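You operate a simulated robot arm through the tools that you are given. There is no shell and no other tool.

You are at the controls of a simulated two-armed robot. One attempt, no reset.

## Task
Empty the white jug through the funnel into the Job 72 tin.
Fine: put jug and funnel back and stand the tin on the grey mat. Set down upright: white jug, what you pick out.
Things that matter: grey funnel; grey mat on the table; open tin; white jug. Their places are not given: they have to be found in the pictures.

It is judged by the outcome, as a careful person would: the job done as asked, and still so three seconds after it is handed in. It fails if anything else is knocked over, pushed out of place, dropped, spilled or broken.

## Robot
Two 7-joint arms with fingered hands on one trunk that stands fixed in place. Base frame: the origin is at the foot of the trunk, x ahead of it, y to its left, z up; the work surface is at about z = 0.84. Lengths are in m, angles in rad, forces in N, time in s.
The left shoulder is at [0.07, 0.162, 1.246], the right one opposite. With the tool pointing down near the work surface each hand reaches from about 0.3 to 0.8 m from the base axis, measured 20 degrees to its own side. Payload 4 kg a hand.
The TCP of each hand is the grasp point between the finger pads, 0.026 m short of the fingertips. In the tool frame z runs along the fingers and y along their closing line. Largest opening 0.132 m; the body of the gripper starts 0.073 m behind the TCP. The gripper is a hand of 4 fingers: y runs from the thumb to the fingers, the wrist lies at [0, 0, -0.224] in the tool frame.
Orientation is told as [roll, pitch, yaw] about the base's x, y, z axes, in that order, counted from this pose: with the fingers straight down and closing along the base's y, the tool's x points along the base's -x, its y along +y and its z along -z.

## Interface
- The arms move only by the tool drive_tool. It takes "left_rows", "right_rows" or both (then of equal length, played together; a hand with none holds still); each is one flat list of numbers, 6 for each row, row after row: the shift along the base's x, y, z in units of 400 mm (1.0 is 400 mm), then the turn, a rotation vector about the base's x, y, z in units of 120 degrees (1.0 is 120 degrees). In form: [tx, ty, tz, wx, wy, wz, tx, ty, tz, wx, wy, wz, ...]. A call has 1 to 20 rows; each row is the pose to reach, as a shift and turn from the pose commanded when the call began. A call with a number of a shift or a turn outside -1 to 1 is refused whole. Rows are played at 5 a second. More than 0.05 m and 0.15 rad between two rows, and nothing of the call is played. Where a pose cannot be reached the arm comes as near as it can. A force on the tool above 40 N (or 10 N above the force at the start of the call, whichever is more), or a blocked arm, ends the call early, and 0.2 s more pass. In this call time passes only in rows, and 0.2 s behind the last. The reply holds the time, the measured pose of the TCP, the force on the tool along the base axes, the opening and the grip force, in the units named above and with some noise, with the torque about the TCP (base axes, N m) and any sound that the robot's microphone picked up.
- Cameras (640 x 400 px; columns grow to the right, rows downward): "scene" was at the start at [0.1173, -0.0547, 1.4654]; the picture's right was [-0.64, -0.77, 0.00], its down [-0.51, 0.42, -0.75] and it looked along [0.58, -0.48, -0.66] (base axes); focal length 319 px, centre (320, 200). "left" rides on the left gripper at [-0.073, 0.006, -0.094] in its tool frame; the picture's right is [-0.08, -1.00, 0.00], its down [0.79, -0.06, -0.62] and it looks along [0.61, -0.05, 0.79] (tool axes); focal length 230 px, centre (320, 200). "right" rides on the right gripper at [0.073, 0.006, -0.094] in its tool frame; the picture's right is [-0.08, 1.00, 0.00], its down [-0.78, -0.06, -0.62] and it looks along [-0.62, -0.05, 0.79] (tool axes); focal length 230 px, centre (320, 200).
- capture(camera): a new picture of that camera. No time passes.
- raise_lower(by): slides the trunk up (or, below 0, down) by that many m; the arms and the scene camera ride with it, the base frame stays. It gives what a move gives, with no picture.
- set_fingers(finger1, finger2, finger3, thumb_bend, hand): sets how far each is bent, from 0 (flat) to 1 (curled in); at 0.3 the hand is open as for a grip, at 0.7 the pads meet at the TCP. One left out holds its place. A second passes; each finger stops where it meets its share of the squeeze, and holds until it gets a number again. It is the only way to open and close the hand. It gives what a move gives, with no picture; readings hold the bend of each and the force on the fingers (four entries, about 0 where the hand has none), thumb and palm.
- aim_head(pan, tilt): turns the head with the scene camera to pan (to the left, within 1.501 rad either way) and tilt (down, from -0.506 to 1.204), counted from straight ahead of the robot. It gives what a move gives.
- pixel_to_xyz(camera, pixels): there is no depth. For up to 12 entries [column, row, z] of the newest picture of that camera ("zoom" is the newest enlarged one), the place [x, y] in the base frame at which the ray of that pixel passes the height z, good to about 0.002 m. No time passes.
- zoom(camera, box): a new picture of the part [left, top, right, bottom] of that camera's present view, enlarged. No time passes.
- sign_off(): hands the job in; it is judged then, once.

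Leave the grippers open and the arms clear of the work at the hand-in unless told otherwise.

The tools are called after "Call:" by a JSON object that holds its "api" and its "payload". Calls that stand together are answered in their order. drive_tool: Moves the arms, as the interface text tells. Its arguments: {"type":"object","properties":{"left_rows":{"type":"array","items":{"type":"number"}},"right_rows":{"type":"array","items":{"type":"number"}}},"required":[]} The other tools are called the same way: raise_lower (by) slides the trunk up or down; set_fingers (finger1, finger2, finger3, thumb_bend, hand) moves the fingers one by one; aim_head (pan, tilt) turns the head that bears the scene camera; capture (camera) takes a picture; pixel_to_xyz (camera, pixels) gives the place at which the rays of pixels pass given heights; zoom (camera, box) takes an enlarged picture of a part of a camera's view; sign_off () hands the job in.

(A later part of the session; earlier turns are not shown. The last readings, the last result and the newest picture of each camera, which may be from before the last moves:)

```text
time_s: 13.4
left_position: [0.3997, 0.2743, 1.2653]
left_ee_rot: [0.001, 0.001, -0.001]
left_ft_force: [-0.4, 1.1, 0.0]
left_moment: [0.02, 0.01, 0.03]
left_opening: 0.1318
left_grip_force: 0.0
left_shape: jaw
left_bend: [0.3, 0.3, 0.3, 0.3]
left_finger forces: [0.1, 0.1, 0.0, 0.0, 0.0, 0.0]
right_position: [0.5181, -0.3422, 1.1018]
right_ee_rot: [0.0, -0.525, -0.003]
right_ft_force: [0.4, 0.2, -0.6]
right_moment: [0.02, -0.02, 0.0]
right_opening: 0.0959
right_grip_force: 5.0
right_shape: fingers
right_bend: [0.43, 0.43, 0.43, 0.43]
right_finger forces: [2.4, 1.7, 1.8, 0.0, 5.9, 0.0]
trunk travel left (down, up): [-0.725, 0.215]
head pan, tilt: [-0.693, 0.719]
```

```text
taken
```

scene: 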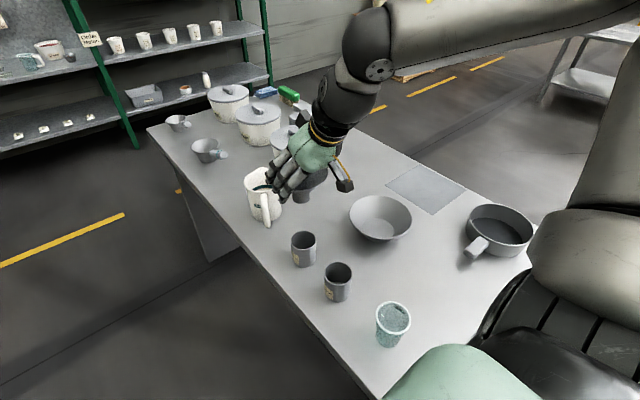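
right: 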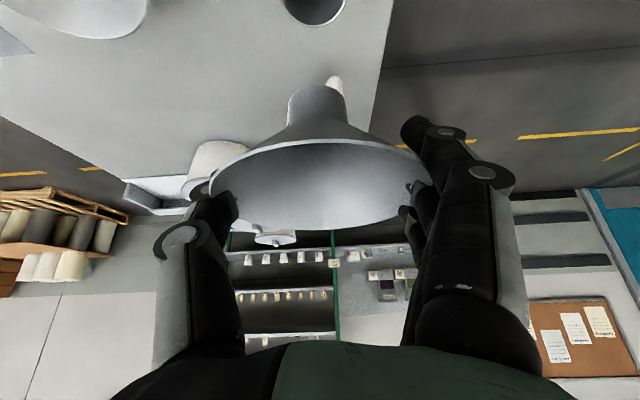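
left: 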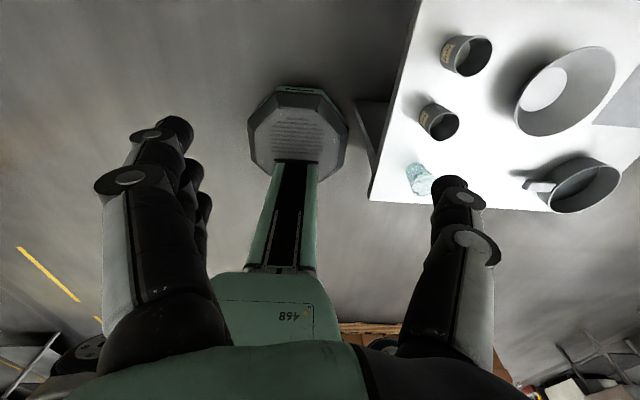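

The funnel is above the tin region. I'll zoom to check the stem end against the tin from both cameras.

Call:
{"api": "zoom", "payload": {"camera": "scene", "box": [250, 130, 370, 280]}}

Call:
{"api": "zoom", "payload": {"camera": "right", "box": [260, 0, 380, 130]}}

```text
2.67 times, centred on (310, 205) of scene
```

zoom: 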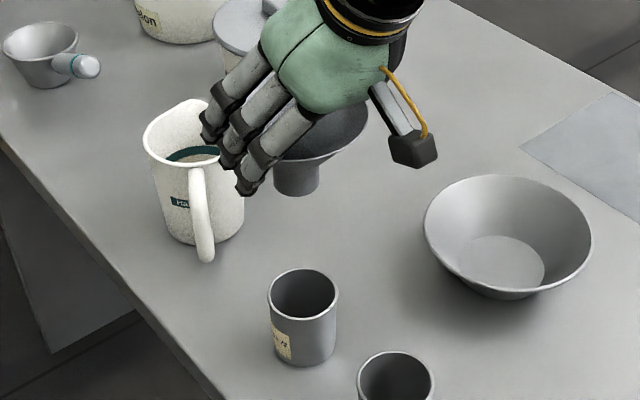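

```text
3.08 times, centred on (320, 65) of right
```

zoom: 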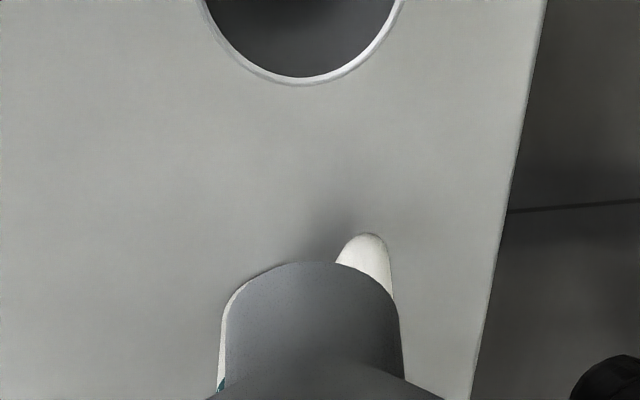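

Computing the stem end position at its height (z≈1.037) and the tin's far edge at z=0.911.

Call:
{"api": "pixel_to_xyz", "payload": {"camera": "scene", "pixels": [[293.1, 199, 1.037], [309.25, 199, 1.037], [301.4, 203.9, 1.037], [301.4, 200, 1.037], [301.4, 200, 1.03]]}}

Call:
{"api": "pixel_to_xyz", "payload": {"camera": "right", "pixels": [[316.75, 85.1, 1.037], [288.2, 104, 1.037], [345.3, 104, 1.037], [313.5, 27.7, 0.911]]}}

```text
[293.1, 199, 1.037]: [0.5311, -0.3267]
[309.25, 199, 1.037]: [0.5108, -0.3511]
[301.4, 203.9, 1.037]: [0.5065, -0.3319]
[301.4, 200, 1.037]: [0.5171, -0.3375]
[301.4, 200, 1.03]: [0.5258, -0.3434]
```

```text
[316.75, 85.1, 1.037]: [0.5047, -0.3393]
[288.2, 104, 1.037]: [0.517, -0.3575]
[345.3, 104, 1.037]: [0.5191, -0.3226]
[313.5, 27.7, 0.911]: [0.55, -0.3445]
```

The stem end is at (0.521,-0.340) and the tin at (0.5195,-0.340), well aligned. Next I descend 10.5 cm so the stem is just above the tin's rim, then check.

Call:
{"api": "drive_tool", "payload": {"right_rows": [-0.002, 0, -0.05, 0, 0, 0, -0.003, 0, -0.11, 0, 0, 0, -0.003, 0, -0.17, 0, 0, 0, -0.003, 0, -0.22, 0, 0, 0, -0.003, 0, -0.262, 0, 0, 0]}}

Call:
{"api": "zoom", "payload": {"camera": "scene", "box": [250, 180, 370, 280]}}

Call:
{"api": "zoom", "payload": {"camera": "right", "box": [260, 0, 380, 130]}}

```text
time_s: 14.6
left_position: [0.3997, 0.2745, 1.265]
left_ee_rot: [0.0, 0.0, 0.0]
left_ft_force: [-0.2, 0.2, 0.3]
left_moment: [0.01, 0.04, -0.01]
left_opening: 0.1318
left_grip_force: 0.0
left_shape: jaw
left_bend: [0.3, 0.3, 0.3, 0.3]
left_finger forces: [0.0, 0.0, 0.0, 0.0, 0.0, 0.0]
right_position: [0.5175, -0.3432, 0.9947]
right_ee_rot: [0.001, -0.525, -0.001]
right_ft_force: [-0.3, -0.3, -1.2]
right_moment: [-0.01, 0.02, -0.04]
right_opening: 0.096
right_grip_force: 6.0
right_shape: fingers
right_bend: [0.43, 0.43, 0.43, 0.43]
right_finger forces: [2.4, 1.6, 1.8, 0.1, 5.9, 0.1]
trunk travel left (down, up): [-0.725, 0.215]
head pan, tilt: [-0.693, 0.719]
```

```text
4.00 times, centred on (310, 230) of scene
```

zoom: 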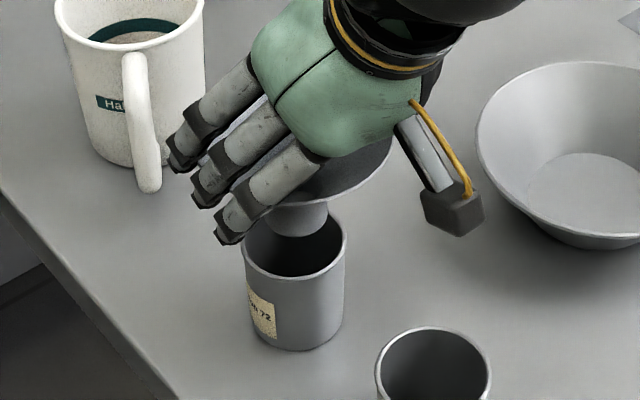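

```text
3.08 times, centred on (320, 65) of right
```

zoom: 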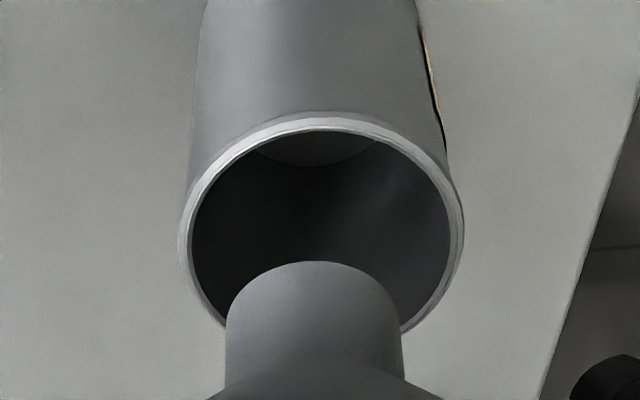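

The stem lines up with the tin's mouth (about 1.5 mm towards −y, which I'll correct). I'll lower the stem into the tin to just short of contact.

Call:
{"api": "drive_tool", "payload": {"right_rows": [0, 0.004, -0.03, 0, 0, 0, 0, 0.004, -0.06, 0, 0, 0, 0, 0.004, -0.09, 0, 0, 0, 0, 0.004, -0.115, 0, 0, 0]}}

Call:
{"api": "zoom", "payload": {"camera": "scene", "box": [250, 180, 370, 280]}}

Call:
{"api": "zoom", "payload": {"camera": "right", "box": [180, 0, 460, 240]}}

```text
time_s: 15.6
left_position: [0.4005, 0.274, 1.2661]
left_ee_rot: [-0.001, 0.0, 0.001]
left_ft_force: [-0.3, -0.9, 0.5]
left_moment: [-0.02, 0.01, 0.02]
left_opening: 0.1319
left_grip_force: 0.0
left_shape: jaw
left_bend: [0.3, 0.3, 0.3, 0.3]
left_finger forces: [0.0, 0.0, 0.0, 0.1, 0.1, 0.0]
right_position: [0.5157, -0.3423, 0.9489]
right_ee_rot: [0.0, -0.524, -0.002]
right_ft_force: [0.6, 0.2, -1.1]
right_moment: [0.02, 0.02, -0.02]
right_opening: 0.0959
right_grip_force: 6.1
right_shape: fingers
right_bend: [0.43, 0.43, 0.43, 0.43]
right_finger forces: [2.3, 1.8, 1.7, 0.0, 5.8, 0.0]
trunk travel left (down, up): [-0.725, 0.215]
head pan, tilt: [-0.693, 0.719]
```

```text
4.00 times, centred on (310, 230) of scene
```

zoom: 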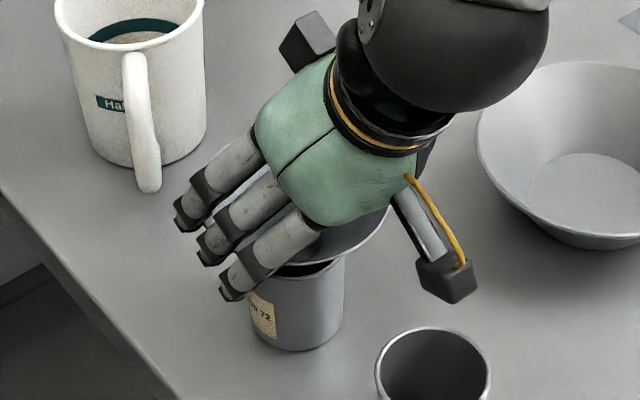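

```text
1.67 times, centred on (320, 120) of right
```

zoom: 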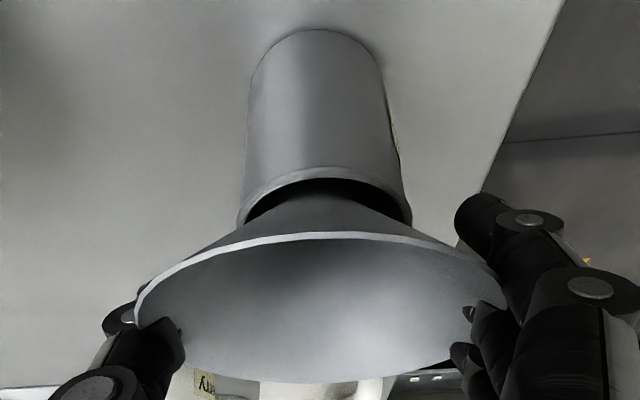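

The stem is inside the tin with roughly 1 cm of gap left. I'll lower in small steps until the cone meets the rim, watching the force.

Call:
{"api": "drive_tool", "payload": {"right_rows": [0, 0, -0.01, 0, 0, 0, 0, 0, -0.02, 0, 0, 0, 0, 0, -0.026, 0, 0, 0]}}

Call:
{"api": "zoom", "payload": {"camera": "right", "box": [180, 0, 460, 240]}}

```text
time_s: 16.4
left_position: [0.4005, 0.2732, 1.2659]
left_ee_rot: [-0.001, -0.003, 0.0]
left_ft_force: [-0.1, 0.2, -0.2]
left_moment: [0.02, -0.01, -0.01]
left_opening: 0.1319
left_grip_force: 0.2
left_shape: jaw
left_bend: [0.3, 0.3, 0.3, 0.3]
left_finger forces: [0.0, 0.1, 0.0, 0.1, 0.0, 0.0]
right_position: [0.5167, -0.3435, 0.9393]
right_ee_rot: [0.002, -0.526, -0.002]
right_ft_force: [-1.1, 1.6, 5.9]
right_moment: [0.03, 0.05, 0.02]
right_opening: 0.0923
right_grip_force: 5.2
right_shape: fingers
right_bend: [0.44, 0.43, 0.43, 0.44]
right_finger forces: [0.7, 3.2, 1.8, 0.0, 3.9, 0.0]
trunk travel left (down, up): [-0.725, 0.215]
head pan, tilt: [-0.693, 0.719]
```

```text
1.67 times, centred on (320, 120) of right
```

zoom: 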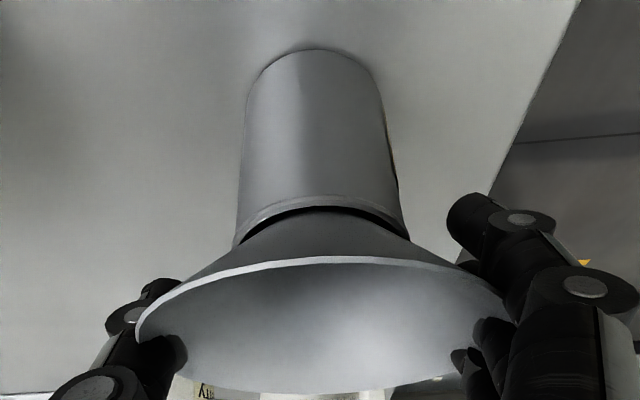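

Contact shows 5.9 N upward, so the cone is on the tin's rim. I'll release by opening the fingers in two stages.

Call:
{"api": "set_fingers", "payload": {"hand": "right", "finger1": 0.4, "finger2": 0.4, "finger3": 0.4, "thumb_bend": 0.4}}

Call:
{"api": "zoom", "payload": {"camera": "right", "box": [180, 0, 460, 240]}}

```text
time_s: 17.4
left_position: [0.3997, 0.2744, 1.266]
left_ee_rot: [-0.001, 0.0, -0.001]
left_ft_force: [0.1, -0.6, 0.6]
left_moment: [-0.02, 0.0, 0.02]
left_opening: 0.1319
left_grip_force: 0.0
left_shape: jaw
left_bend: [0.3, 0.3, 0.3, 0.3]
left_finger forces: [0.1, 0.0, 0.1, 0.0, 0.0, 0.0]
right_position: [0.5145, -0.3436, 0.9392]
right_ee_rot: [0.002, -0.524, -0.001]
right_ft_force: [-1.3, 0.1, -0.6]
right_moment: [0.01, 0.04, 0.04]
right_opening: 0.103
right_grip_force: 0.1
right_shape: fingers
right_bend: [0.4, 0.4, 0.4, 0.4]
right_finger forces: [0.0, 0.1, 0.0, 0.0, 0.0, 0.0]
trunk travel left (down, up): [-0.725, 0.215]
head pan, tilt: [-0.693, 0.719]
```

```text
1.67 times, centred on (320, 120) of right
```

zoom: 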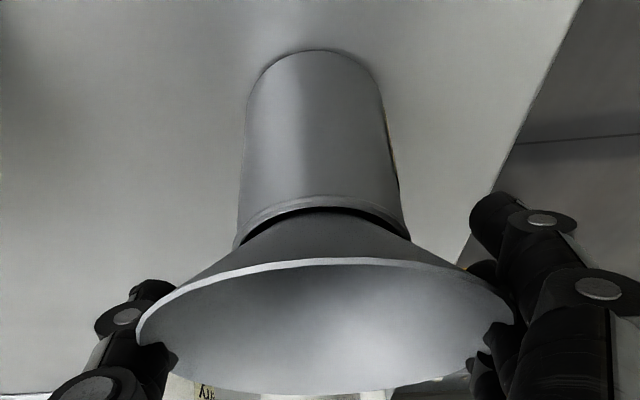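

The funnel is free of grip force and sits on the tin. I'll open fully to 0.3.

Call:
{"api": "set_fingers", "payload": {"hand": "right", "finger1": 0.3, "finger2": 0.3, "finger3": 0.3, "thumb_bend": 0.3}}

Call:
{"api": "capture", "payload": {"camera": "right"}}

Call:
{"api": "zoom", "payload": {"camera": "scene", "box": [250, 180, 370, 280]}}

```text
time_s: 18.4
left_position: [0.3995, 0.2733, 1.2658]
left_ee_rot: [0.0, 0.001, -0.001]
left_ft_force: [-0.9, 0.0, -0.1]
left_moment: [-0.02, 0.02, -0.01]
left_opening: 0.1318
left_grip_force: 0.0
left_shape: jaw
left_bend: [0.3, 0.3, 0.3, 0.3]
left_finger forces: [0.0, 0.1, 0.0, 0.0, 0.1, 0.1]
right_position: [0.5149, -0.3439, 0.939]
right_ee_rot: [0.0, -0.525, -0.003]
right_ft_force: [-1.3, -0.2, 0.3]
right_moment: [0.0, -0.01, -0.01]
right_opening: 0.1354
right_grip_force: 0.2
right_shape: fingers
right_bend: [0.3, 0.3, 0.3, 0.3]
right_finger forces: [0.0, 0.0, 0.0, 0.0, 0.0, 0.0]
trunk travel left (down, up): [-0.725, 0.215]
head pan, tilt: [-0.693, 0.719]
```

```text
taken
```

right: 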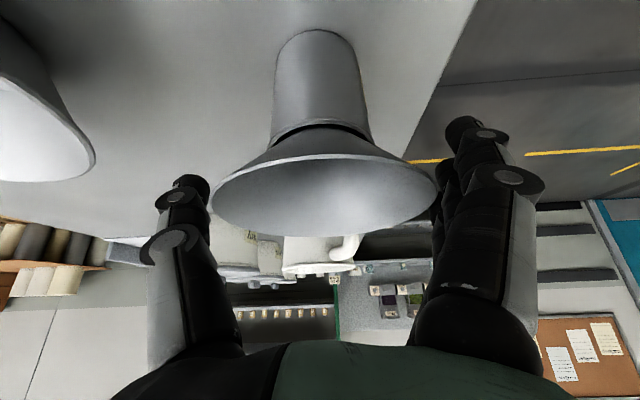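

```text
4.00 times, centred on (310, 230) of scene
```

zoom: 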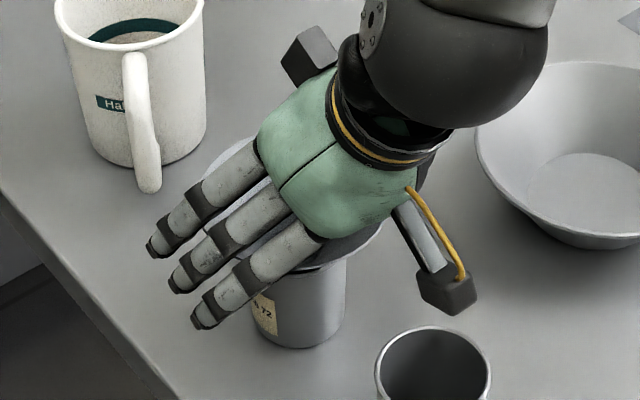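

Clear on both sides. Next I raise the hand straight up 16 cm.

Call:
{"api": "drive_tool", "payload": {"right_rows": [0, 0, 0.03, 0, 0, 0, 0, 0, 0.07, 0, 0, 0, 0, 0, 0.13, 0, 0, 0, 0, 0, 0.2, 0, 0, 0, 0, 0, 0.3, 0, 0, 0, 0, 0, 0.4, 0, 0, 0]}}

Call:
{"api": "capture", "payload": {"camera": "scene"}}

Call:
{"api": "zoom", "payload": {"camera": "scene", "box": [250, 180, 370, 280]}}

Call:
{"api": "capture", "payload": {"camera": "right"}}

```text
time_s: 19.8
left_position: [0.3988, 0.2737, 1.2668]
left_ee_rot: [-0.002, -0.003, 0.0]
left_ft_force: [0.0, -0.1, 0.7]
left_moment: [-0.02, -0.03, 0.02]
left_opening: 0.1317
left_grip_force: 0.2
left_shape: jaw
left_bend: [0.3, 0.3, 0.3, 0.3]
left_finger forces: [0.0, 0.0, 0.0, 0.1, 0.0, 0.0]
right_position: [0.5138, -0.3448, 1.1012]
right_ee_rot: [0.0, -0.524, -0.001]
right_ft_force: [0.2, 0.8, -0.3]
right_moment: [0.02, -0.01, -0.02]
right_opening: 0.1359
right_grip_force: 0.1
right_shape: fingers
right_bend: [0.3, 0.3, 0.3, 0.3]
right_finger forces: [0.1, 0.0, 0.0, 0.1, 0.0, 0.0]
trunk travel left (down, up): [-0.725, 0.215]
head pan, tilt: [-0.693, 0.719]
```

```text
taken
```

scene: 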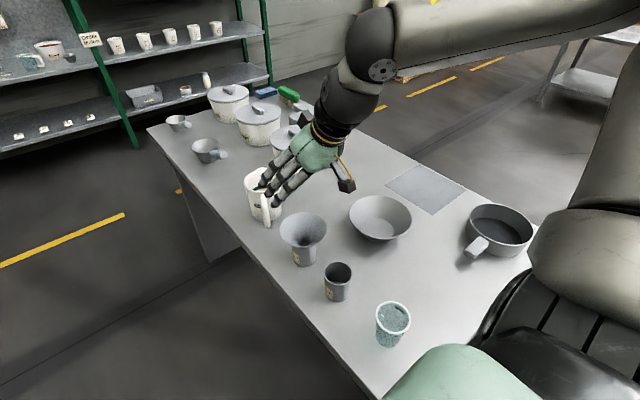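

```text
4.00 times, centred on (310, 230) of scene
```

zoom: 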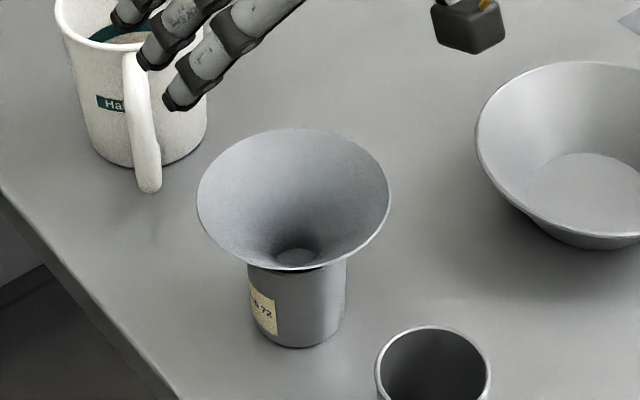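

```text
taken
```

right: 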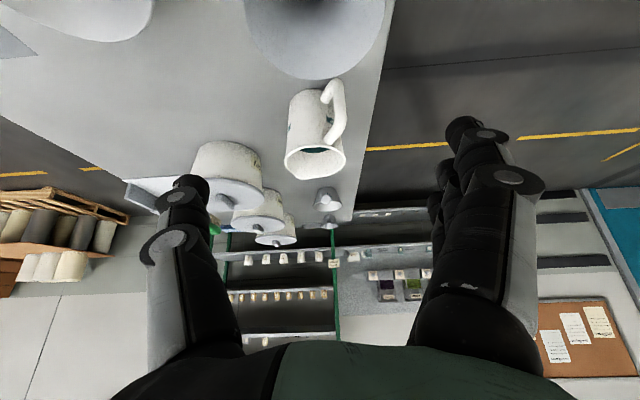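

The funnel sits in the tin's mouth. I'll measure its rim now to know where to pour.

Call:
{"api": "pixel_to_xyz", "payload": {"camera": "scene", "pixels": [[279.25, 231.25, 0.945], [327.75, 230, 0.945], [303, 212, 0.945], [302.5, 247.5, 0.945], [279.25, 231.25, 0.955], [327.75, 230, 0.955], [303, 212, 0.955], [302.5, 247.5, 0.955]]}}

Call:
{"api": "zoom", "payload": {"camera": "right", "box": [270, 60, 360, 190]}}

```text
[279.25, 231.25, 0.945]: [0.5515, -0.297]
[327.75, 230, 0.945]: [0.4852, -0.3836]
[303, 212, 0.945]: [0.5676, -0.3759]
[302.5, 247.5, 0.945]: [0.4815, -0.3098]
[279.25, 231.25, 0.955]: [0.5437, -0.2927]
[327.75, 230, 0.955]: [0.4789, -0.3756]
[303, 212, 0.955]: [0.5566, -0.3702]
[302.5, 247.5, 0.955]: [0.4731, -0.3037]
```

```text
3.08 times, centred on (315, 125) of right
```

zoom: 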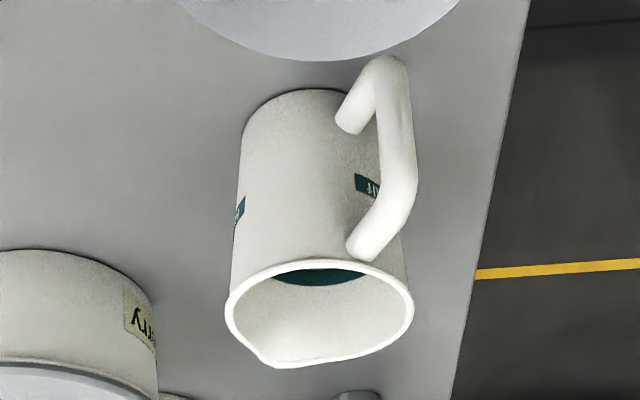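

Funnel rim centre is ≈(0.521,-0.341,0.945). This view shows the jug handle well, so I'll re-measure the bar: lower elbow at (337.1,84.4), upper elbow at (341,121.7).

Call:
{"api": "pixel_to_xyz", "payload": {"camera": "right", "pixels": [[337.1, 84.4, 0.86], [337.1, 84.4, 0.88], [341, 121.75, 0.92], [341, 121.75, 0.94], [339.5, 102, 0.89], [339.5, 102, 0.91], [301.7, 177.4, 0.97], [286, 155, 0.965], [349.3, 160, 0.965]]}}

Call:
{"api": "zoom", "payload": {"camera": "scene", "box": [240, 170, 300, 235]}}

```text
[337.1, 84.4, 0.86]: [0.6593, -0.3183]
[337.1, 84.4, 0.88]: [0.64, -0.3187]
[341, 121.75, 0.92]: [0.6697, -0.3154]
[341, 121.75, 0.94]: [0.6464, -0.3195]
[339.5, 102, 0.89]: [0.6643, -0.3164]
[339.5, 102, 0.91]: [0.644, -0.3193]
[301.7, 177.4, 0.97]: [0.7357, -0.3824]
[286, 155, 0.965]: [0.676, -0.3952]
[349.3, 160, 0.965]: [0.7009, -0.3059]
```

```text
6.15 times, centred on (270, 202) of scene
```

zoom: 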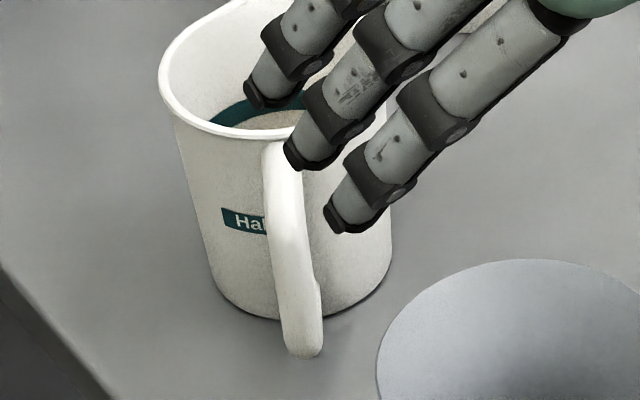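

The handle bar is confirmed vertical at (0.651,-0.319), z 0.87–0.935, and the jug axis is at ≈(0.709,-0.356).

Plan: straddle the handle and grip the jug's body from the handle side, hand 30° below horizontal. For the pour, turn the spout towards −y and roll the hand about +x over the funnel.

Before touching the jug I'll rehearse that pour with the empty hand, high up. First comes the yaw turn.

Call:
{"api": "drive_tool", "payload": {"right_rows": [0.001, 0.02, 0.03, 0, 0, -0.068, 0.002, 0.04, 0.06, 0, 0, -0.136, 0.004, 0.06, 0.09, 0, 0, -0.204, 0.005, 0.08, 0.125, 0, 0, -0.272, 0.006, 0.1, 0.125, 0, 0, -0.34, 0.007, 0.12, 0.125, 0, 0, -0.408, 0.009, 0.14, 0.125, 0, 0, -0.476, 0.01, 0.16, 0.125, 0, 0, -0.544, 0.012, 0.18, 0.125, 0, 0, -0.612, 0.013, 0.19, 0.125, 0, 0, -0.68, 0.014, 0.2, 0.125, 0, 0, -0.748, 0.015, 0.2125, 0.125, 0, 0, -0.8125]}}

```text
time_s: 22.4
left_position: [0.4009, 0.2726, 1.2647]
left_ee_rot: [0.002, 0.001, 0.001]
left_ft_force: [-0.1, 0.6, 0.6]
left_moment: [0.01, 0.01, -0.01]
left_opening: 0.1321
left_grip_force: 0.1
left_shape: jaw
left_bend: [0.3, 0.3, 0.3, 0.3]
left_finger forces: [0.0, 0.1, 0.0, 0.0, 0.0, 0.0]
right_position: [0.4449, -0.3609, 1.0926]
right_ee_rot: [0.03, -0.468, -1.703]
right_ft_force: [-0.4, 0.2, -0.6]
right_moment: [0.0, 0.0, 0.03]
right_opening: 0.1358
right_grip_force: 0.1
right_shape: fingers
right_bend: [0.3, 0.3, 0.3, 0.3]
right_finger forces: [0.0, 0.0, 0.0, 0.0, 0.0, 0.1]
right hand out of reach, approached as far as the arm can: row 7, 8, 9, 10, 11, 12
trunk travel left (down, up): [-0.725, 0.215]
head pan, tilt: [-0.693, 0.719]
```

That orientation (hand pointing to −y) is limited by the wrist, not the distance. A better idea is to raise the trunk so the forearm comes down steeply, and pour in the arm's own vertical plane, with the spout pointing outward as it already does. I'll raise the trunk 0.2 m and rehearse that.

Call:
{"api": "raise_lower", "payload": {"by": 0.2}}

Call:
{"api": "capture", "payload": {"camera": "scene"}}

```text
time_s: 24.6
left_position: [0.3999, 0.2738, 1.4659]
left_ee_rot: [-0.001, -0.002, -0.001]
left_ft_force: [0.5, -0.2, 0.5]
left_moment: [0.0, -0.03, 0.01]
left_opening: 0.1319
left_grip_force: 0.1
left_shape: jaw
left_bend: [0.3, 0.3, 0.3, 0.3]
left_finger forces: [0.1, 0.1, 0.0, 0.0, 0.0, 0.1]
right_position: [0.4454, -0.3616, 1.2941]
right_ee_rot: [0.028, -0.467, -1.701]
right_ft_force: [0.2, -0.1, 0.0]
right_moment: [-0.02, -0.01, 0.03]
right_opening: 0.1364
right_grip_force: 0.1
right_shape: fingers
right_bend: [0.3, 0.3, 0.3, 0.3]
right_finger forces: [0.0, 0.0, 0.0, 0.0, 0.1, 0.1]
trunk travel left (down, up): [-0.925, 0.015]
head pan, tilt: [-0.693, 0.719]
```

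```text
taken
```

scene: 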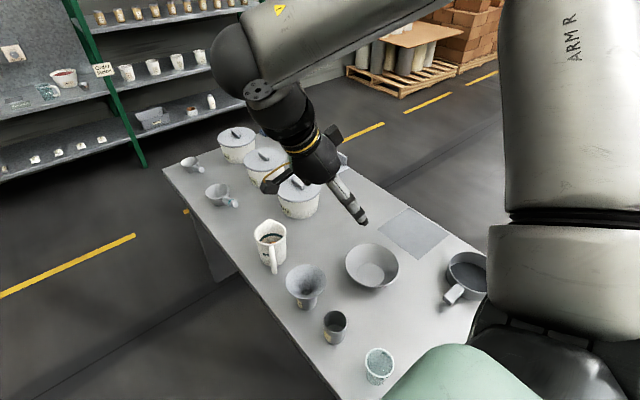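

The trunk is up. Next I turn the hand back to point along the spout direction (yaw +65°) and move to about (0.49,-0.32,1.20) for the tilt rehearsal.

Call:
{"api": "drive_tool", "payload": {"right_rows": [0.0125, 0.011, -0.025, 0, 0, 0.06, 0.025, 0.022, -0.05, 0, 0, 0.12, 0.0375, 0.033, -0.075, 0, 0, 0.18, 0.05, 0.044, -0.1, 0, 0, 0.24, 0.0625, 0.055, -0.125, 0, 0, 0.3, 0.075, 0.066, -0.15, 0, 0, 0.36, 0.0875, 0.078, -0.175, 0, 0, 0.42, 0.1, 0.089, -0.2, 0, 0, 0.48, 0.1125, 0.1, -0.225, 0, 0, 0.5417]}}

```text
time_s: 26.6
left_position: [0.4008, 0.2721, 1.4659]
left_ee_rot: [0.001, 0.001, 0.0]
left_ft_force: [-0.3, 0.0, -0.2]
left_moment: [0.01, 0.01, 0.03]
left_opening: 0.132
left_grip_force: 0.1
left_shape: jaw
left_bend: [0.3, 0.3, 0.3, 0.3]
left_finger forces: [0.0, 0.0, 0.0, 0.1, 0.0, 0.1]
right_position: [0.4906, -0.3211, 1.2031]
right_ee_rot: [0.03, -0.468, -0.566]
right_ft_force: [-0.1, 0.0, 0.1]
right_moment: [0.01, 0.0, -0.01]
right_opening: 0.136
right_grip_force: 0.1
right_shape: fingers
right_bend: [0.3, 0.3, 0.3, 0.3]
right_finger forces: [0.1, 0.0, 0.1, 0.1, 0.1, 0.0]
trunk travel left (down, up): [-0.925, 0.015]
head pan, tilt: [-0.693, 0.719]
```

Now I rehearse the pour tilt with the empty hand: turning about the horizontal axis (0.537,0.843) by 82°, lowering to z≈1.10.

Call:
{"api": "drive_tool", "payload": {"right_rows": [0, 0, -0.025, 0.0367, 0.0576, 0, 0, 0, -0.05, 0.0734, 0.1152, 0, 0, 0, -0.075, 0.1101, 0.1728, 0, 0, 0, -0.1, 0.1468, 0.2304, 0, 0, 0, -0.125, 0.1835, 0.288, 0, 0, 0, -0.15, 0.2202, 0.3456, 0, 0, 0, -0.175, 0.2569, 0.4032, 0, 0, 0, -0.2, 0.2936, 0.4608, 0, 0, 0, -0.225, 0.3303, 0.5184, 0, 0, 0, -0.25, 0.367, 0.576, 0]}}

Call:
{"api": "capture", "payload": {"camera": "scene"}}

```text
time_s: 28.8
left_position: [0.399, 0.274, 1.4654]
left_ee_rot: [0.0, -0.001, 0.0]
left_ft_force: [-0.6, 0.2, 0.6]
left_moment: [-0.02, -0.01, 0.0]
left_opening: 0.1319
left_grip_force: 0.0
left_shape: jaw
left_bend: [0.3, 0.3, 0.3, 0.3]
left_finger forces: [0.1, 0.0, 0.0, 0.1, 0.0, 0.0]
right_position: [0.4134, -0.3188, 1.1396]
right_ee_rot: [0.052, 0.949, -0.567]
right_ft_force: [0.4, -0.1, -1.0]
right_moment: [-0.02, -0.01, -0.01]
right_opening: 0.1364
right_grip_force: 0.2
right_shape: fingers
right_bend: [0.3, 0.3, 0.3, 0.3]
right_finger forces: [0.1, 0.0, 0.0, 0.0, 0.0, 0.0]
right hand out of reach, approached as far as the arm can: row 8, 9, 10
trunk travel left (down, up): [-0.925, 0.015]
head pan, tilt: [-0.693, 0.719]
```

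```text
taken
```

scene: 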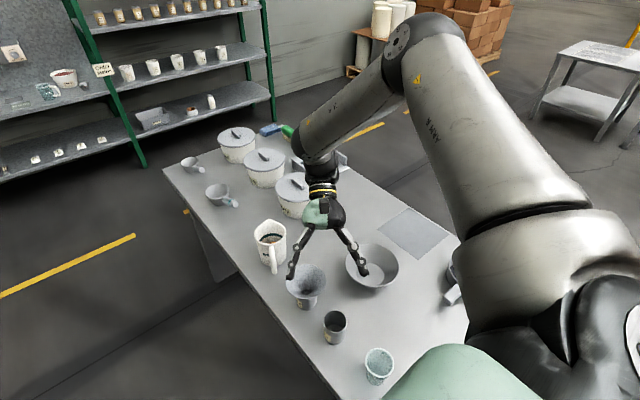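

With the wrist tilted to φ≈145° the arm settled at x≈0.413, and at φ≈120° it still reached x=0.49. I'll test whether a lower height, as in the real pour, gives more room: z≈1.06 and x towards 0.49.

Call:
{"api": "drive_tool", "payload": {"right_rows": [0, 0, -0.1, 0, 0, 0, 0.03, 0, -0.2, 0, 0, 0, 0.08, 0, -0.2, 0, 0, 0, 0.13, 0, -0.2, 0, 0, 0, 0.19, 0, -0.2, 0, 0, 0]}}

```text
time_s: 30.0
left_position: [0.3997, 0.2737, 1.4651]
left_ee_rot: [0.001, 0.001, -0.001]
left_ft_force: [0.1, 0.6, 0.1]
left_moment: [0.03, -0.01, 0.01]
left_opening: 0.1321
left_grip_force: 0.1
left_shape: jaw
left_bend: [0.3, 0.3, 0.3, 0.3]
left_finger forces: [0.1, 0.1, 0.1, 0.0, 0.0, 0.0]
right_position: [0.3891, -0.3187, 1.1117]
right_ee_rot: [0.033, 0.96, -0.567]
right_ft_force: [0.2, 0.0, -0.3]
right_moment: [-0.03, -0.01, -0.03]
right_opening: 0.136
right_grip_force: 0.1
right_shape: fingers
right_bend: [0.3, 0.3, 0.3, 0.3]
right_finger forces: [0.1, 0.1, 0.0, 0.1, 0.0, 0.0]
right hand out of reach, approached as far as the arm can: row 1, 2, 3, 4, 5
trunk travel left (down, up): [-0.925, 0.015]
head pan, tilt: [-0.693, 0.719]
```

Lower is worse, so it's a wrist-flexion limit. Swinging the pour direction towards −y as the tilt grows, so the hand ends up pointing left and down, should ease it. Test: yaw −42.5° at the present tilt, moving up a little and then outwards to about (0.513,-0.31,1.10).

Call:
{"api": "drive_tool", "payload": {"right_rows": [0.02, 0, 0.02, 0, 0, -0.06, 0.06, 0.005, 0.02, 0, 0, -0.12, 0.1, 0.01, 0.02, 0, 0, -0.18, 0.15, 0.015, 0.02, 0, 0, -0.24, 0.2, 0.02, 0.0, 0, 0, -0.3, 0.26, 0.022, -0.02, 0, 0, -0.354, 0.31, 0.022, -0.03, 0, 0, -0.354]}}

Call:
{"api": "capture", "payload": {"camera": "scene"}}

```text
time_s: 31.6
left_position: [0.4009, 0.2741, 1.465]
left_ee_rot: [0.001, 0.001, -0.001]
left_ft_force: [0.4, -0.7, -1.0]
left_moment: [0.0, 0.03, 0.03]
left_opening: 0.1319
left_grip_force: 0.0
left_shape: jaw
left_bend: [0.3, 0.3, 0.3, 0.3]
left_finger forces: [0.0, 0.0, 0.1, 0.1, 0.1, 0.0]
right_position: [0.5028, -0.3022, 1.1251]
right_ee_rot: [0.029, 0.963, -1.312]
right_ft_force: [0.1, -0.5, -0.6]
right_moment: [-0.01, 0.0, 0.03]
right_opening: 0.136
right_grip_force: 0.1
right_shape: fingers
right_bend: [0.3, 0.3, 0.3, 0.3]
right_finger forces: [0.0, 0.0, 0.0, 0.0, 0.0, 0.0]
right hand out of reach, approached as far as the arm can: row 6, 7
trunk travel left (down, up): [-0.925, 0.015]
head pan, tilt: [-0.693, 0.719]
```

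```text
taken
```

scene: 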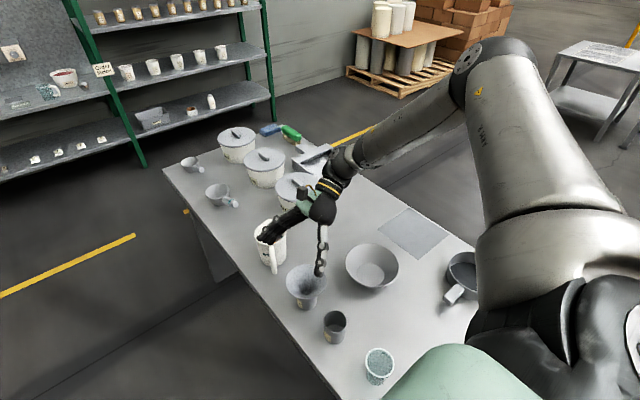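

That nearly works: yaw −75°, φ≈145° at (0.503,-0.302,1.125). Since higher relative to the shoulder is easier, I'll lower the trunk by 0.1 m, with the hand raised meanwhile, and test the true end-of-pour pose.

Call:
{"api": "drive_tool", "payload": {"right_rows": [0, 0, 0.06, 0, 0, 0, 0, 0, 0.12, 0, 0, 0]}}

Call:
{"api": "raise_lower", "payload": {"by": -0.1}}

Call:
{"api": "drive_tool", "payload": {"right_rows": [0.01, -0.01, -0.01, 0, 0, 0, 0.025, -0.02, -0.02, 0, 0, 0]}}

```text
time_s: 32.2
left_position: [0.3979, 0.273, 1.4659]
left_ee_rot: [0.001, -0.003, 0.0]
left_ft_force: [0.6, 0.1, 0.2]
left_moment: [0.0, -0.04, 0.01]
left_opening: 0.1319
left_grip_force: 0.0
left_shape: jaw
left_bend: [0.3, 0.3, 0.3, 0.3]
left_finger forces: [0.1, 0.0, 0.1, 0.0, 0.0, 0.1]
right_position: [0.4988, -0.3018, 1.1751]
right_ee_rot: [0.032, 0.963, -1.306]
right_ft_force: [-0.4, 0.1, 0.3]
right_moment: [-0.01, -0.08, -0.03]
right_opening: 0.1361
right_grip_force: 0.0
right_shape: fingers
right_bend: [0.3, 0.3, 0.3, 0.3]
right_finger forces: [0.0, 0.1, 0.0, 0.1, 0.0, 0.0]
trunk travel left (down, up): [-0.925, 0.015]
head pan, tilt: [-0.693, 0.719]
```

```text
time_s: 33.5
left_position: [0.3997, 0.2731, 1.3649]
left_ee_rot: [0.001, 0.0, -0.001]
left_ft_force: [0.0, -0.6, 0.2]
left_moment: [0.0, 0.0, -0.01]
left_opening: 0.1317
left_grip_force: 0.1
left_shape: jaw
left_bend: [0.3, 0.3, 0.3, 0.3]
left_finger forces: [0.0, 0.0, 0.0, 0.0, 0.0, 0.0]
right_position: [0.5012, -0.302, 1.0753]
right_ee_rot: [0.028, 0.964, -1.308]
right_ft_force: [0.2, 1.0, -1.0]
right_moment: [0.03, 0.01, 0.01]
right_opening: 0.1358
right_grip_force: 0.1
right_shape: fingers
right_bend: [0.3, 0.3, 0.3, 0.3]
right_finger forces: [0.0, 0.0, 0.1, 0.0, 0.0, 0.0]
trunk travel left (down, up): [-0.825, 0.115]
head pan, tilt: [-0.693, 0.719]
```

```text
time_s: 34.1
left_position: [0.4003, 0.2727, 1.3661]
left_ee_rot: [0.0, -0.001, -0.001]
left_ft_force: [-0.1, -0.3, 1.1]
left_moment: [-0.02, -0.02, 0.0]
left_opening: 0.1319
left_grip_force: 0.1
left_shape: jaw
left_bend: [0.3, 0.3, 0.3, 0.3]
left_finger forces: [0.0, 0.0, 0.0, 0.0, 0.0, 0.0]
right_position: [0.5097, -0.3109, 1.067]
right_ee_rot: [0.028, 0.964, -1.312]
right_ft_force: [-0.5, -0.4, 0.7]
right_moment: [0.01, 0.01, 0.01]
right_opening: 0.136
right_grip_force: 0.0
right_shape: fingers
right_bend: [0.3, 0.3, 0.3, 0.3]
right_finger forces: [0.0, 0.0, 0.0, 0.1, 0.0, 0.1]
trunk travel left (down, up): [-0.825, 0.115]
head pan, tilt: [-0.693, 0.719]
```

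The end-of-pour pose (0.510,-0.311,1.067; yaw −75°, φ≈145°) is reachable with the trunk at +0.1. Now I rehearse backwards: un-tilt by 65° at this yaw, to the place where the jug would be at a 50° tilt.

Call:
{"api": "drive_tool", "payload": {"right_rows": [-0.004, 0.02, 0.02, -0.0654, -0.0175, 0, -0.009, 0.039, 0.04, -0.1308, -0.035, 0, -0.013, 0.059, 0.06, -0.1961, -0.0525, 0, -0.017, 0.078, 0.083, -0.2615, -0.07, 0, -0.021, 0.098, 0.083, -0.3269, -0.0875, 0, -0.026, 0.117, 0.083, -0.3923, -0.105, 0, -0.03, 0.137, 0.083, -0.4576, -0.1225, 0, -0.034, 0.156, 0.083, -0.523, -0.14, 0]}}

```text
time_s: 35.9
left_position: [0.4011, 0.2741, 1.365]
left_ee_rot: [0.0, 0.0, -0.001]
left_ft_force: [0.3, 0.2, 0.8]
left_moment: [0.01, 0.02, -0.01]
left_opening: 0.1321
left_grip_force: 0.1
left_shape: jaw
left_bend: [0.3, 0.3, 0.3, 0.3]
left_finger forces: [0.0, 0.0, 0.0, 0.1, 0.1, 0.0]
right_position: [0.4988, -0.2477, 1.0996]
right_ee_rot: [0.028, -0.173, -1.31]
right_ft_force: [0.3, -0.3, -0.1]
right_moment: [-0.02, 0.0, -0.01]
right_opening: 0.1358
right_grip_force: 0.1
right_shape: fingers
right_bend: [0.3, 0.3, 0.3, 0.3]
right_finger forces: [0.0, 0.1, 0.0, 0.1, 0.1, 0.0]
trunk travel left (down, up): [-0.825, 0.115]
head pan, tilt: [-0.693, 0.719]
```

Reachable. Next I yaw +35° back to ψ≈−40°, moving to where the jug would be.

Call:
{"api": "drive_tool", "payload": {"right_rows": [-0.021, -0.013, 0.02, 0, 0, 0.05, -0.043, -0.026, 0.04, 0, 0, 0.1, -0.064, -0.04, 0.06, 0, 0, 0.15, -0.085, -0.053, 0.08, 0, 0, 0.2, -0.107, -0.066, 0.1, 0, 0, 0.25, -0.128, -0.079, 0.12, 0, 0, 0.2917]}}

Call:
{"api": "drive_tool", "payload": {"right_rows": [0, 0, 0.01, -0.0383, -0.0456, 0, 0, 0, 0.02, -0.0766, -0.0911, 0, 0, 0, 0.03, -0.1149, -0.1367, 0, 0, 0, 0.04, -0.1531, -0.1823, 0, 0, 0, 0.05, -0.1914, -0.2279, 0, 0, 0, 0.06, -0.2297, -0.2734, 0, 0, 0, 0.06, -0.268, -0.319, 0]}}

```text
time_s: 37.3
left_position: [0.3991, 0.2729, 1.3661]
left_ee_rot: [0.001, -0.003, -0.001]
left_ft_force: [-0.2, -0.1, -0.3]
left_moment: [0.02, -0.02, -0.03]
left_opening: 0.1319
left_grip_force: 0.0
left_shape: jaw
left_bend: [0.3, 0.3, 0.3, 0.3]
left_finger forces: [0.0, 0.1, 0.0, 0.1, 0.0, 0.0]
right_position: [0.4454, -0.2787, 1.1478]
right_ee_rot: [0.03, -0.172, -0.696]
right_ft_force: [0.5, -0.6, -0.1]
right_moment: [0.01, -0.02, 0.01]
right_opening: 0.1357
right_grip_force: 0.0
right_shape: fingers
right_bend: [0.3, 0.3, 0.3, 0.3]
right_finger forces: [0.0, 0.0, 0.0, 0.0, 0.0, 0.1]
trunk travel left (down, up): [-0.825, 0.115]
head pan, tilt: [-0.693, 0.719]
```

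```text
time_s: 38.9
left_position: [0.4007, 0.273, 1.3652]
left_ee_rot: [-0.001, 0.001, -0.002]
left_ft_force: [0.2, -0.6, -0.1]
left_moment: [0.0, 0.04, -0.03]
left_opening: 0.1321
left_grip_force: 0.0
left_shape: jaw
left_bend: [0.3, 0.3, 0.3, 0.3]
left_finger forces: [0.0, 0.0, 0.0, 0.0, 0.0, 0.1]
right_position: [0.5037, -0.3681, 1.196]
right_ee_rot: [0.045, -0.987, -0.695]
right_ft_force: [0.0, 0.2, -1.0]
right_moment: [0.0, 0.0, 0.01]
right_opening: 0.1358
right_grip_force: 0.1
right_shape: fingers
right_bend: [0.3, 0.3, 0.3, 0.3]
right_finger forces: [0.0, 0.0, 0.0, 0.1, 0.1, 0.0]
right hand out of reach, approached as far as the arm can: row 4, 5, 6, 7
trunk travel left (down, up): [-0.825, 0.115]
head pan, tilt: [-0.693, 0.719]
```

The near side is not reachable with the hand that flat, so I'll tilt the jug about 45° further out first, then bring it in. That intermediate pose (ψ −40°, φ 80° at (0.445,-0.279)) was reachable. Now I go to the pre-grasp, in line with the jug: first (0.614,-0.276,1.10), straightening the hand to ψ=-40°, φ=30°.

Call:
{"api": "drive_tool", "payload": {"right_rows": [0.06, 0.05, 0, -0.006, -0.003, -0.0036, 0.12, 0.1, -0.05, -0.012, -0.006, -0.0072, 0.18, 0.15, -0.1, -0.018, -0.009, -0.0108, 0.23, 0.2, -0.17, -0.024, -0.012, -0.0144, 0.274, 0.23, -0.24, -0.0277, -0.0148, -0.0179]}}

Call:
{"api": "capture", "payload": {"camera": "right"}}

Call:
{"api": "capture", "payload": {"camera": "scene"}}

```text
time_s: 40.1
left_position: [0.4016, 0.2743, 1.3655]
left_ee_rot: [0.0, 0.001, -0.002]
left_ft_force: [0.5, -0.4, 0.0]
left_moment: [0.01, 0.03, 0.01]
left_opening: 0.1318
left_grip_force: 0.0
left_shape: jaw
left_bend: [0.3, 0.3, 0.3, 0.3]
left_finger forces: [0.1, 0.1, 0.0, 0.0, 0.0, 0.0]
right_position: [0.6288, -0.3574, 1.1188]
right_ee_rot: [0.009, -1.035, -0.692]
right_ft_force: [-0.3, 0.0, 0.1]
right_moment: [0.01, 0.0, 0.02]
right_opening: 0.1357
right_grip_force: 0.0
right_shape: fingers
right_bend: [0.3, 0.3, 0.3, 0.3]
right_finger forces: [0.0, 0.1, 0.0, 0.0, 0.1, 0.0]
right hand out of reach, approached as far as the arm can: row 1, 2, 3, 4, 5
trunk travel left (down, up): [-0.825, 0.115]
head pan, tilt: [-0.693, 0.719]
```

```text
taken
```

right: 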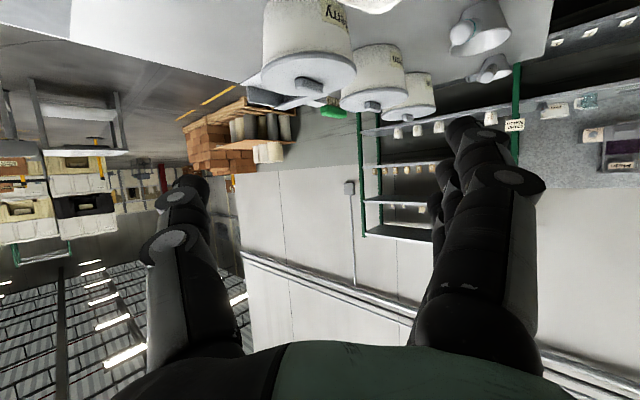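

```text
taken
```

scene: 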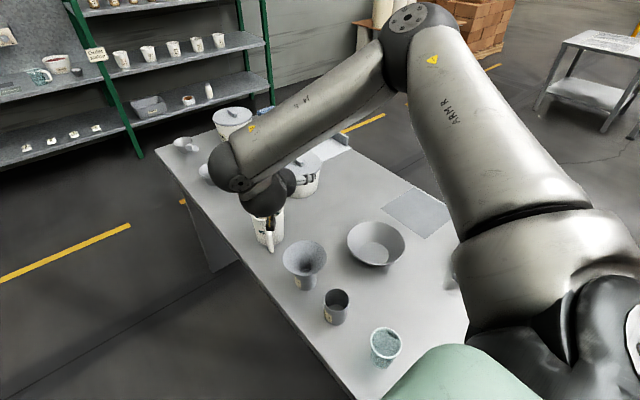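

At this flat angle the right wrist can't get in line with the jug: its elbow sits out to the right. A top-down grip on the jug body is natural for this arm (tool down, closing across the handle line). It would swing from pointing down to pointing left (+y) for the pour. Before deciding, I want a good look at the hand's shape from outside, so I'll zoom on it.

Call:
{"api": "zoom", "payload": {"camera": "scene", "box": [200, 130, 340, 260]}}

Call:
{"api": "capture", "payload": {"camera": "left"}}

```text
3.08 times, centred on (270, 195) of scene
```

zoom: 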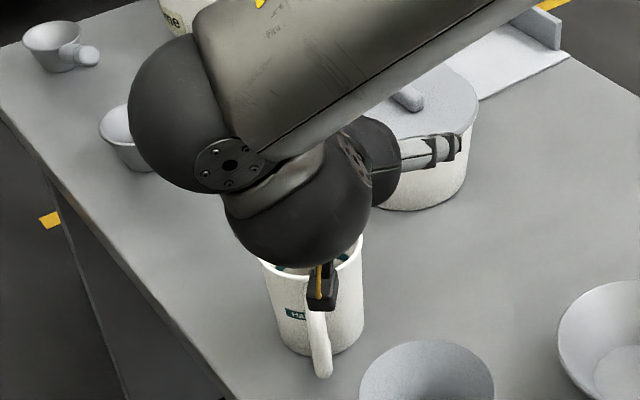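

```text
taken
```

left: 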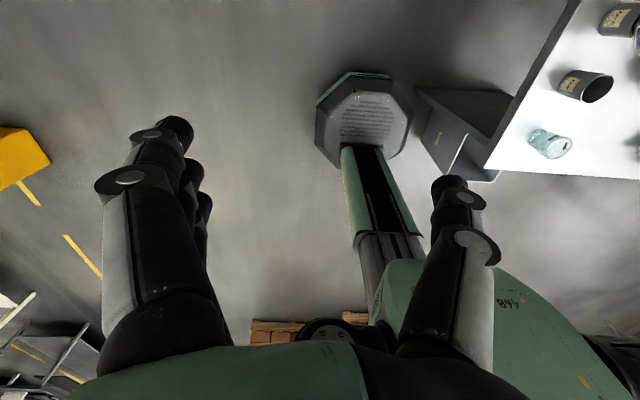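

The wrist and forearm are bulky. I'll bring the right hand to the natural tool-down pose above the jug, still high, to check the reach and the hand's shape from the scene camera.

Call:
{"api": "drive_tool", "payload": {"right_rows": [0.02, 0, 0.02, 0.0394, 0.0476, 0, 0.04, 0, 0.04, 0.0788, 0.0953, 0, 0.07, 0, 0.06, 0.1181, 0.1429, 0, 0.1, 0, 0.08, 0.1575, 0.1905, 0, 0.13, 0, 0.08, 0.1969, 0.2381, 0, 0.16, 0, 0.08, 0.2363, 0.2858, 0, 0.18, 0, 0.08, 0.2756, 0.3334, 0, 0.2, 0, 0.08, 0.315, 0.381, 0]}}

Call:
{"api": "capture", "payload": {"camera": "scene"}}

Call:
{"api": "zoom", "payload": {"camera": "scene", "box": [200, 80, 340, 250]}}

Call:
{"api": "capture", "payload": {"camera": "right"}}

```text
time_s: 41.9
left_position: [0.3995, 0.2747, 1.3668]
left_ee_rot: [0.0, 0.001, -0.001]
left_ft_force: [-0.7, -0.4, 0.0]
left_moment: [-0.03, -0.01, 0.0]
left_opening: 0.1318
left_grip_force: 0.0
left_shape: jaw
left_bend: [0.3, 0.3, 0.3, 0.3]
left_finger forces: [0.0, 0.0, 0.0, 0.0, 0.0, 0.0]
right_position: [0.6485, -0.3682, 1.1476]
right_ee_rot: [0.008, -0.015, -0.691]
right_ft_force: [0.4, -0.2, 1.6]
right_moment: [0.03, -0.02, -0.01]
right_opening: 0.136
right_grip_force: 0.0
right_shape: fingers
right_bend: [0.3, 0.3, 0.3, 0.3]
right_finger forces: [0.0, 0.0, 0.0, 0.1, 0.0, 0.0]
right hand out of reach, approached as far as the arm can: row 6, 7, 8
trunk travel left (down, up): [-0.825, 0.115]
head pan, tilt: [-0.693, 0.719]
```

```text
taken
```

scene: 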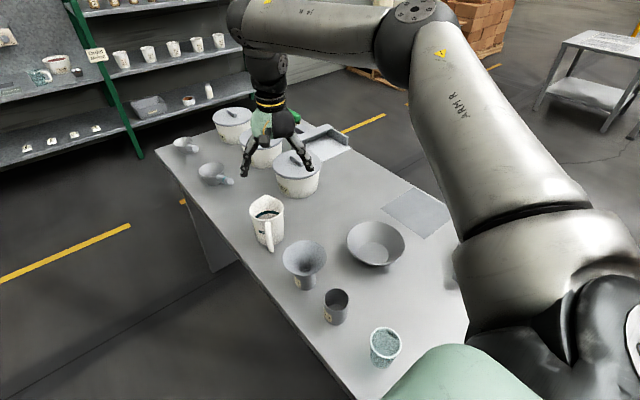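

```text
2.35 times, centred on (270, 165) of scene
```

zoom: 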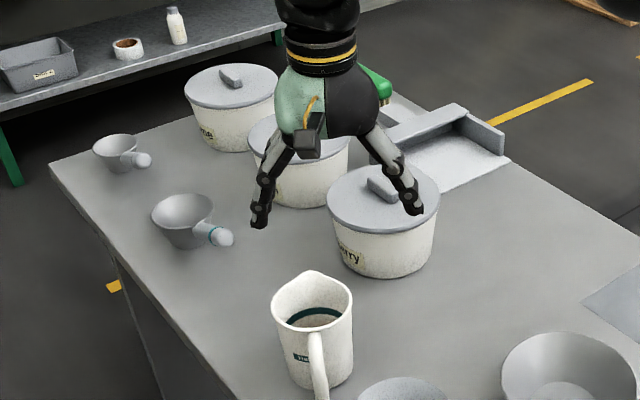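

```text
taken
```

right: 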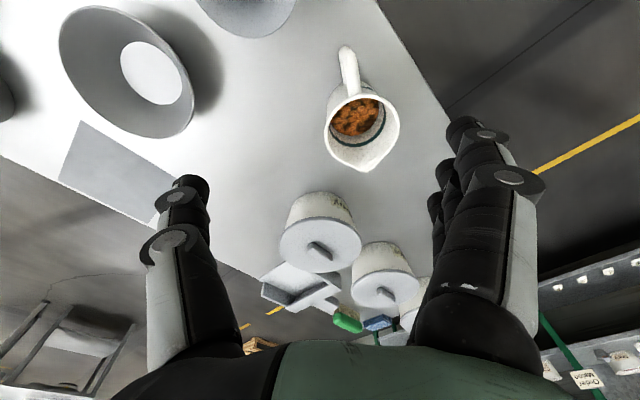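

Now I can see into the jug at (357,117): it looks like granular orange-brown material. I'll zoom in.

Call:
{"api": "zoom", "payload": {"camera": "right", "box": [320, 80, 405, 175]}}

```text
4.21 times, centred on (362, 128) of right
```

zoom: 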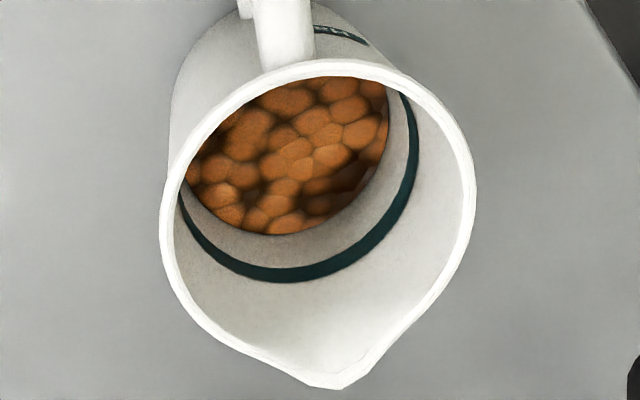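

The contents are loose round pieces about 1 cm across, so I must pour slowly to avoid jamming or bouncing. I'll estimate the fill depth from where the contents meet the far inner wall at (350,136), and the height of the teal ring at (357,147).

Call:
{"api": "pixel_to_xyz", "payload": {"camera": "right", "pixels": [[350.1, 136.3, 0.86], [350.1, 136.3, 0.88], [350.1, 136.3, 0.9], [357.2, 147, 0.89], [357.2, 147, 0.91], [357.2, 147, 0.93], [366.8, 173, 0.97], [324.2, 128, 0.968], [399, 128, 0.968], [357, 98, 0.968]]}}

Call:
{"api": "pixel_to_xyz", "payload": {"camera": "right", "pixels": [[331.5, 118, 0.87], [378, 100, 0.87], [366.8, 173, 0.965], [324.2, 128, 0.963], [399, 128, 0.963]]}}

```text
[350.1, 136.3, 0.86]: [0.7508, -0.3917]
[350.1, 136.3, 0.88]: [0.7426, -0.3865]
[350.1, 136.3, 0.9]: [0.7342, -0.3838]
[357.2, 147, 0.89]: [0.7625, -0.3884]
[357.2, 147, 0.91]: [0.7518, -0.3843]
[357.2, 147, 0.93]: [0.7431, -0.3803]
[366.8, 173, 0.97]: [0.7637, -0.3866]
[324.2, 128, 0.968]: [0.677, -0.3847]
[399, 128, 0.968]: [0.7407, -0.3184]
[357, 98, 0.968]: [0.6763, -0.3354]
```

```text
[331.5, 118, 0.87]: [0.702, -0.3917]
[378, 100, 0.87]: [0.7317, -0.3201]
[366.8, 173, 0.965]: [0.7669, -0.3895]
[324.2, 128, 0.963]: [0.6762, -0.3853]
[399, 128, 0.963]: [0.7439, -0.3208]
```

The contents reach about z≈0.875, i.e. 3–4 cm deep. New plan: grip the jug's body from above, tilted 30° towards the handle side (φ=60°), fingers either side across the handle line. Pour by swinging to φ≈175°, pointing left, with the spout turned to about −75°. I'll rehearse this with the empty hand: yaw to −75° above the pour place first.

Call:
{"api": "drive_tool", "payload": {"right_rows": [-0.05, 0.02, 0.03, 0, 0, -0.05, -0.1, 0.04, 0.06, 0, 0, -0.1, -0.15, 0.06, 0.09, 0, 0, -0.15, -0.2, 0.08, 0.12, 0, 0, -0.2, -0.25, 0.09, 0.13, 0, 0, -0.25, -0.3, 0.1, 0.13, 0, 0, -0.295]}}

Call:
{"api": "drive_tool", "payload": {"right_rows": [0, 0, -0.01, 0.062, 0.0167, 0, 0, 0, -0.02, 0.1244, 0.0334, 0, 0, 0, -0.04, 0.1865, 0.05, 0, 0, 0, -0.06, 0.2487, 0.0667, 0, 0, 0, -0.08, 0.3109, 0.0834, 0, 0, 0, -0.1, 0.3731, 0.1001, 0, 0, 0, -0.12, 0.4353, 0.1168, 0, 0, 0, -0.15, 0.4975, 0.1335, 0, 0, 0, -0.18, 0.5596, 0.1501, 0, 0, 0, -0.22, 0.6218, 0.1668, 0, 0, 0, -0.25, 0.684, 0.1835, 0]}}

```text
time_s: 43.3
left_position: [0.3986, 0.2737, 1.3665]
left_ee_rot: [0.001, -0.003, -0.001]
left_ft_force: [-0.2, 0.8, 0.0]
left_moment: [0.01, 0.0, 0.01]
left_opening: 0.1318
left_grip_force: 0.1
left_shape: jaw
left_bend: [0.3, 0.3, 0.3, 0.3]
left_finger forces: [0.0, 0.1, 0.0, 0.0, 0.0, 0.0]
right_position: [0.5266, -0.3291, 1.2008]
right_ee_rot: [-0.005, -0.012, -1.313]
right_ft_force: [0.0, -0.2, -1.1]
right_moment: [0.01, 0.02, -0.01]
right_opening: 0.1358
right_grip_force: 0.2
right_shape: fingers
right_bend: [0.3, 0.3, 0.3, 0.3]
right_finger forces: [0.0, 0.1, 0.1, 0.0, 0.0, 0.0]
trunk travel left (down, up): [-0.825, 0.115]
head pan, tilt: [-0.693, 0.719]
```

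```text
time_s: 45.7
left_position: [0.3993, 0.2741, 1.3653]
left_ee_rot: [-0.002, -0.002, 0.0]
left_ft_force: [0.5, 0.2, 0.0]
left_moment: [0.0, 0.01, 0.0]
left_opening: 0.132
left_grip_force: 0.2
left_shape: jaw
left_bend: [0.3, 0.3, 0.3, 0.3]
left_finger forces: [0.0, 0.0, 0.1, 0.0, 0.0, 0.0]
right_position: [0.452, -0.3127, 1.1583]
right_ee_rot: [-0.008, 1.414, -1.315]
right_ft_force: [1.3, -0.9, 0.2]
right_moment: [-0.02, 0.03, 0.01]
right_opening: 0.1365
right_grip_force: 0.1
right_shape: fingers
right_bend: [0.3, 0.3, 0.3, 0.3]
right_finger forces: [0.0, 0.0, 0.0, 0.0, 0.0, 0.1]
right hand out of reach, approached as far as the arm can: row 9, 10, 11
trunk travel left (down, up): [-0.825, 0.115]
head pan, tilt: [-0.693, 0.719]
```

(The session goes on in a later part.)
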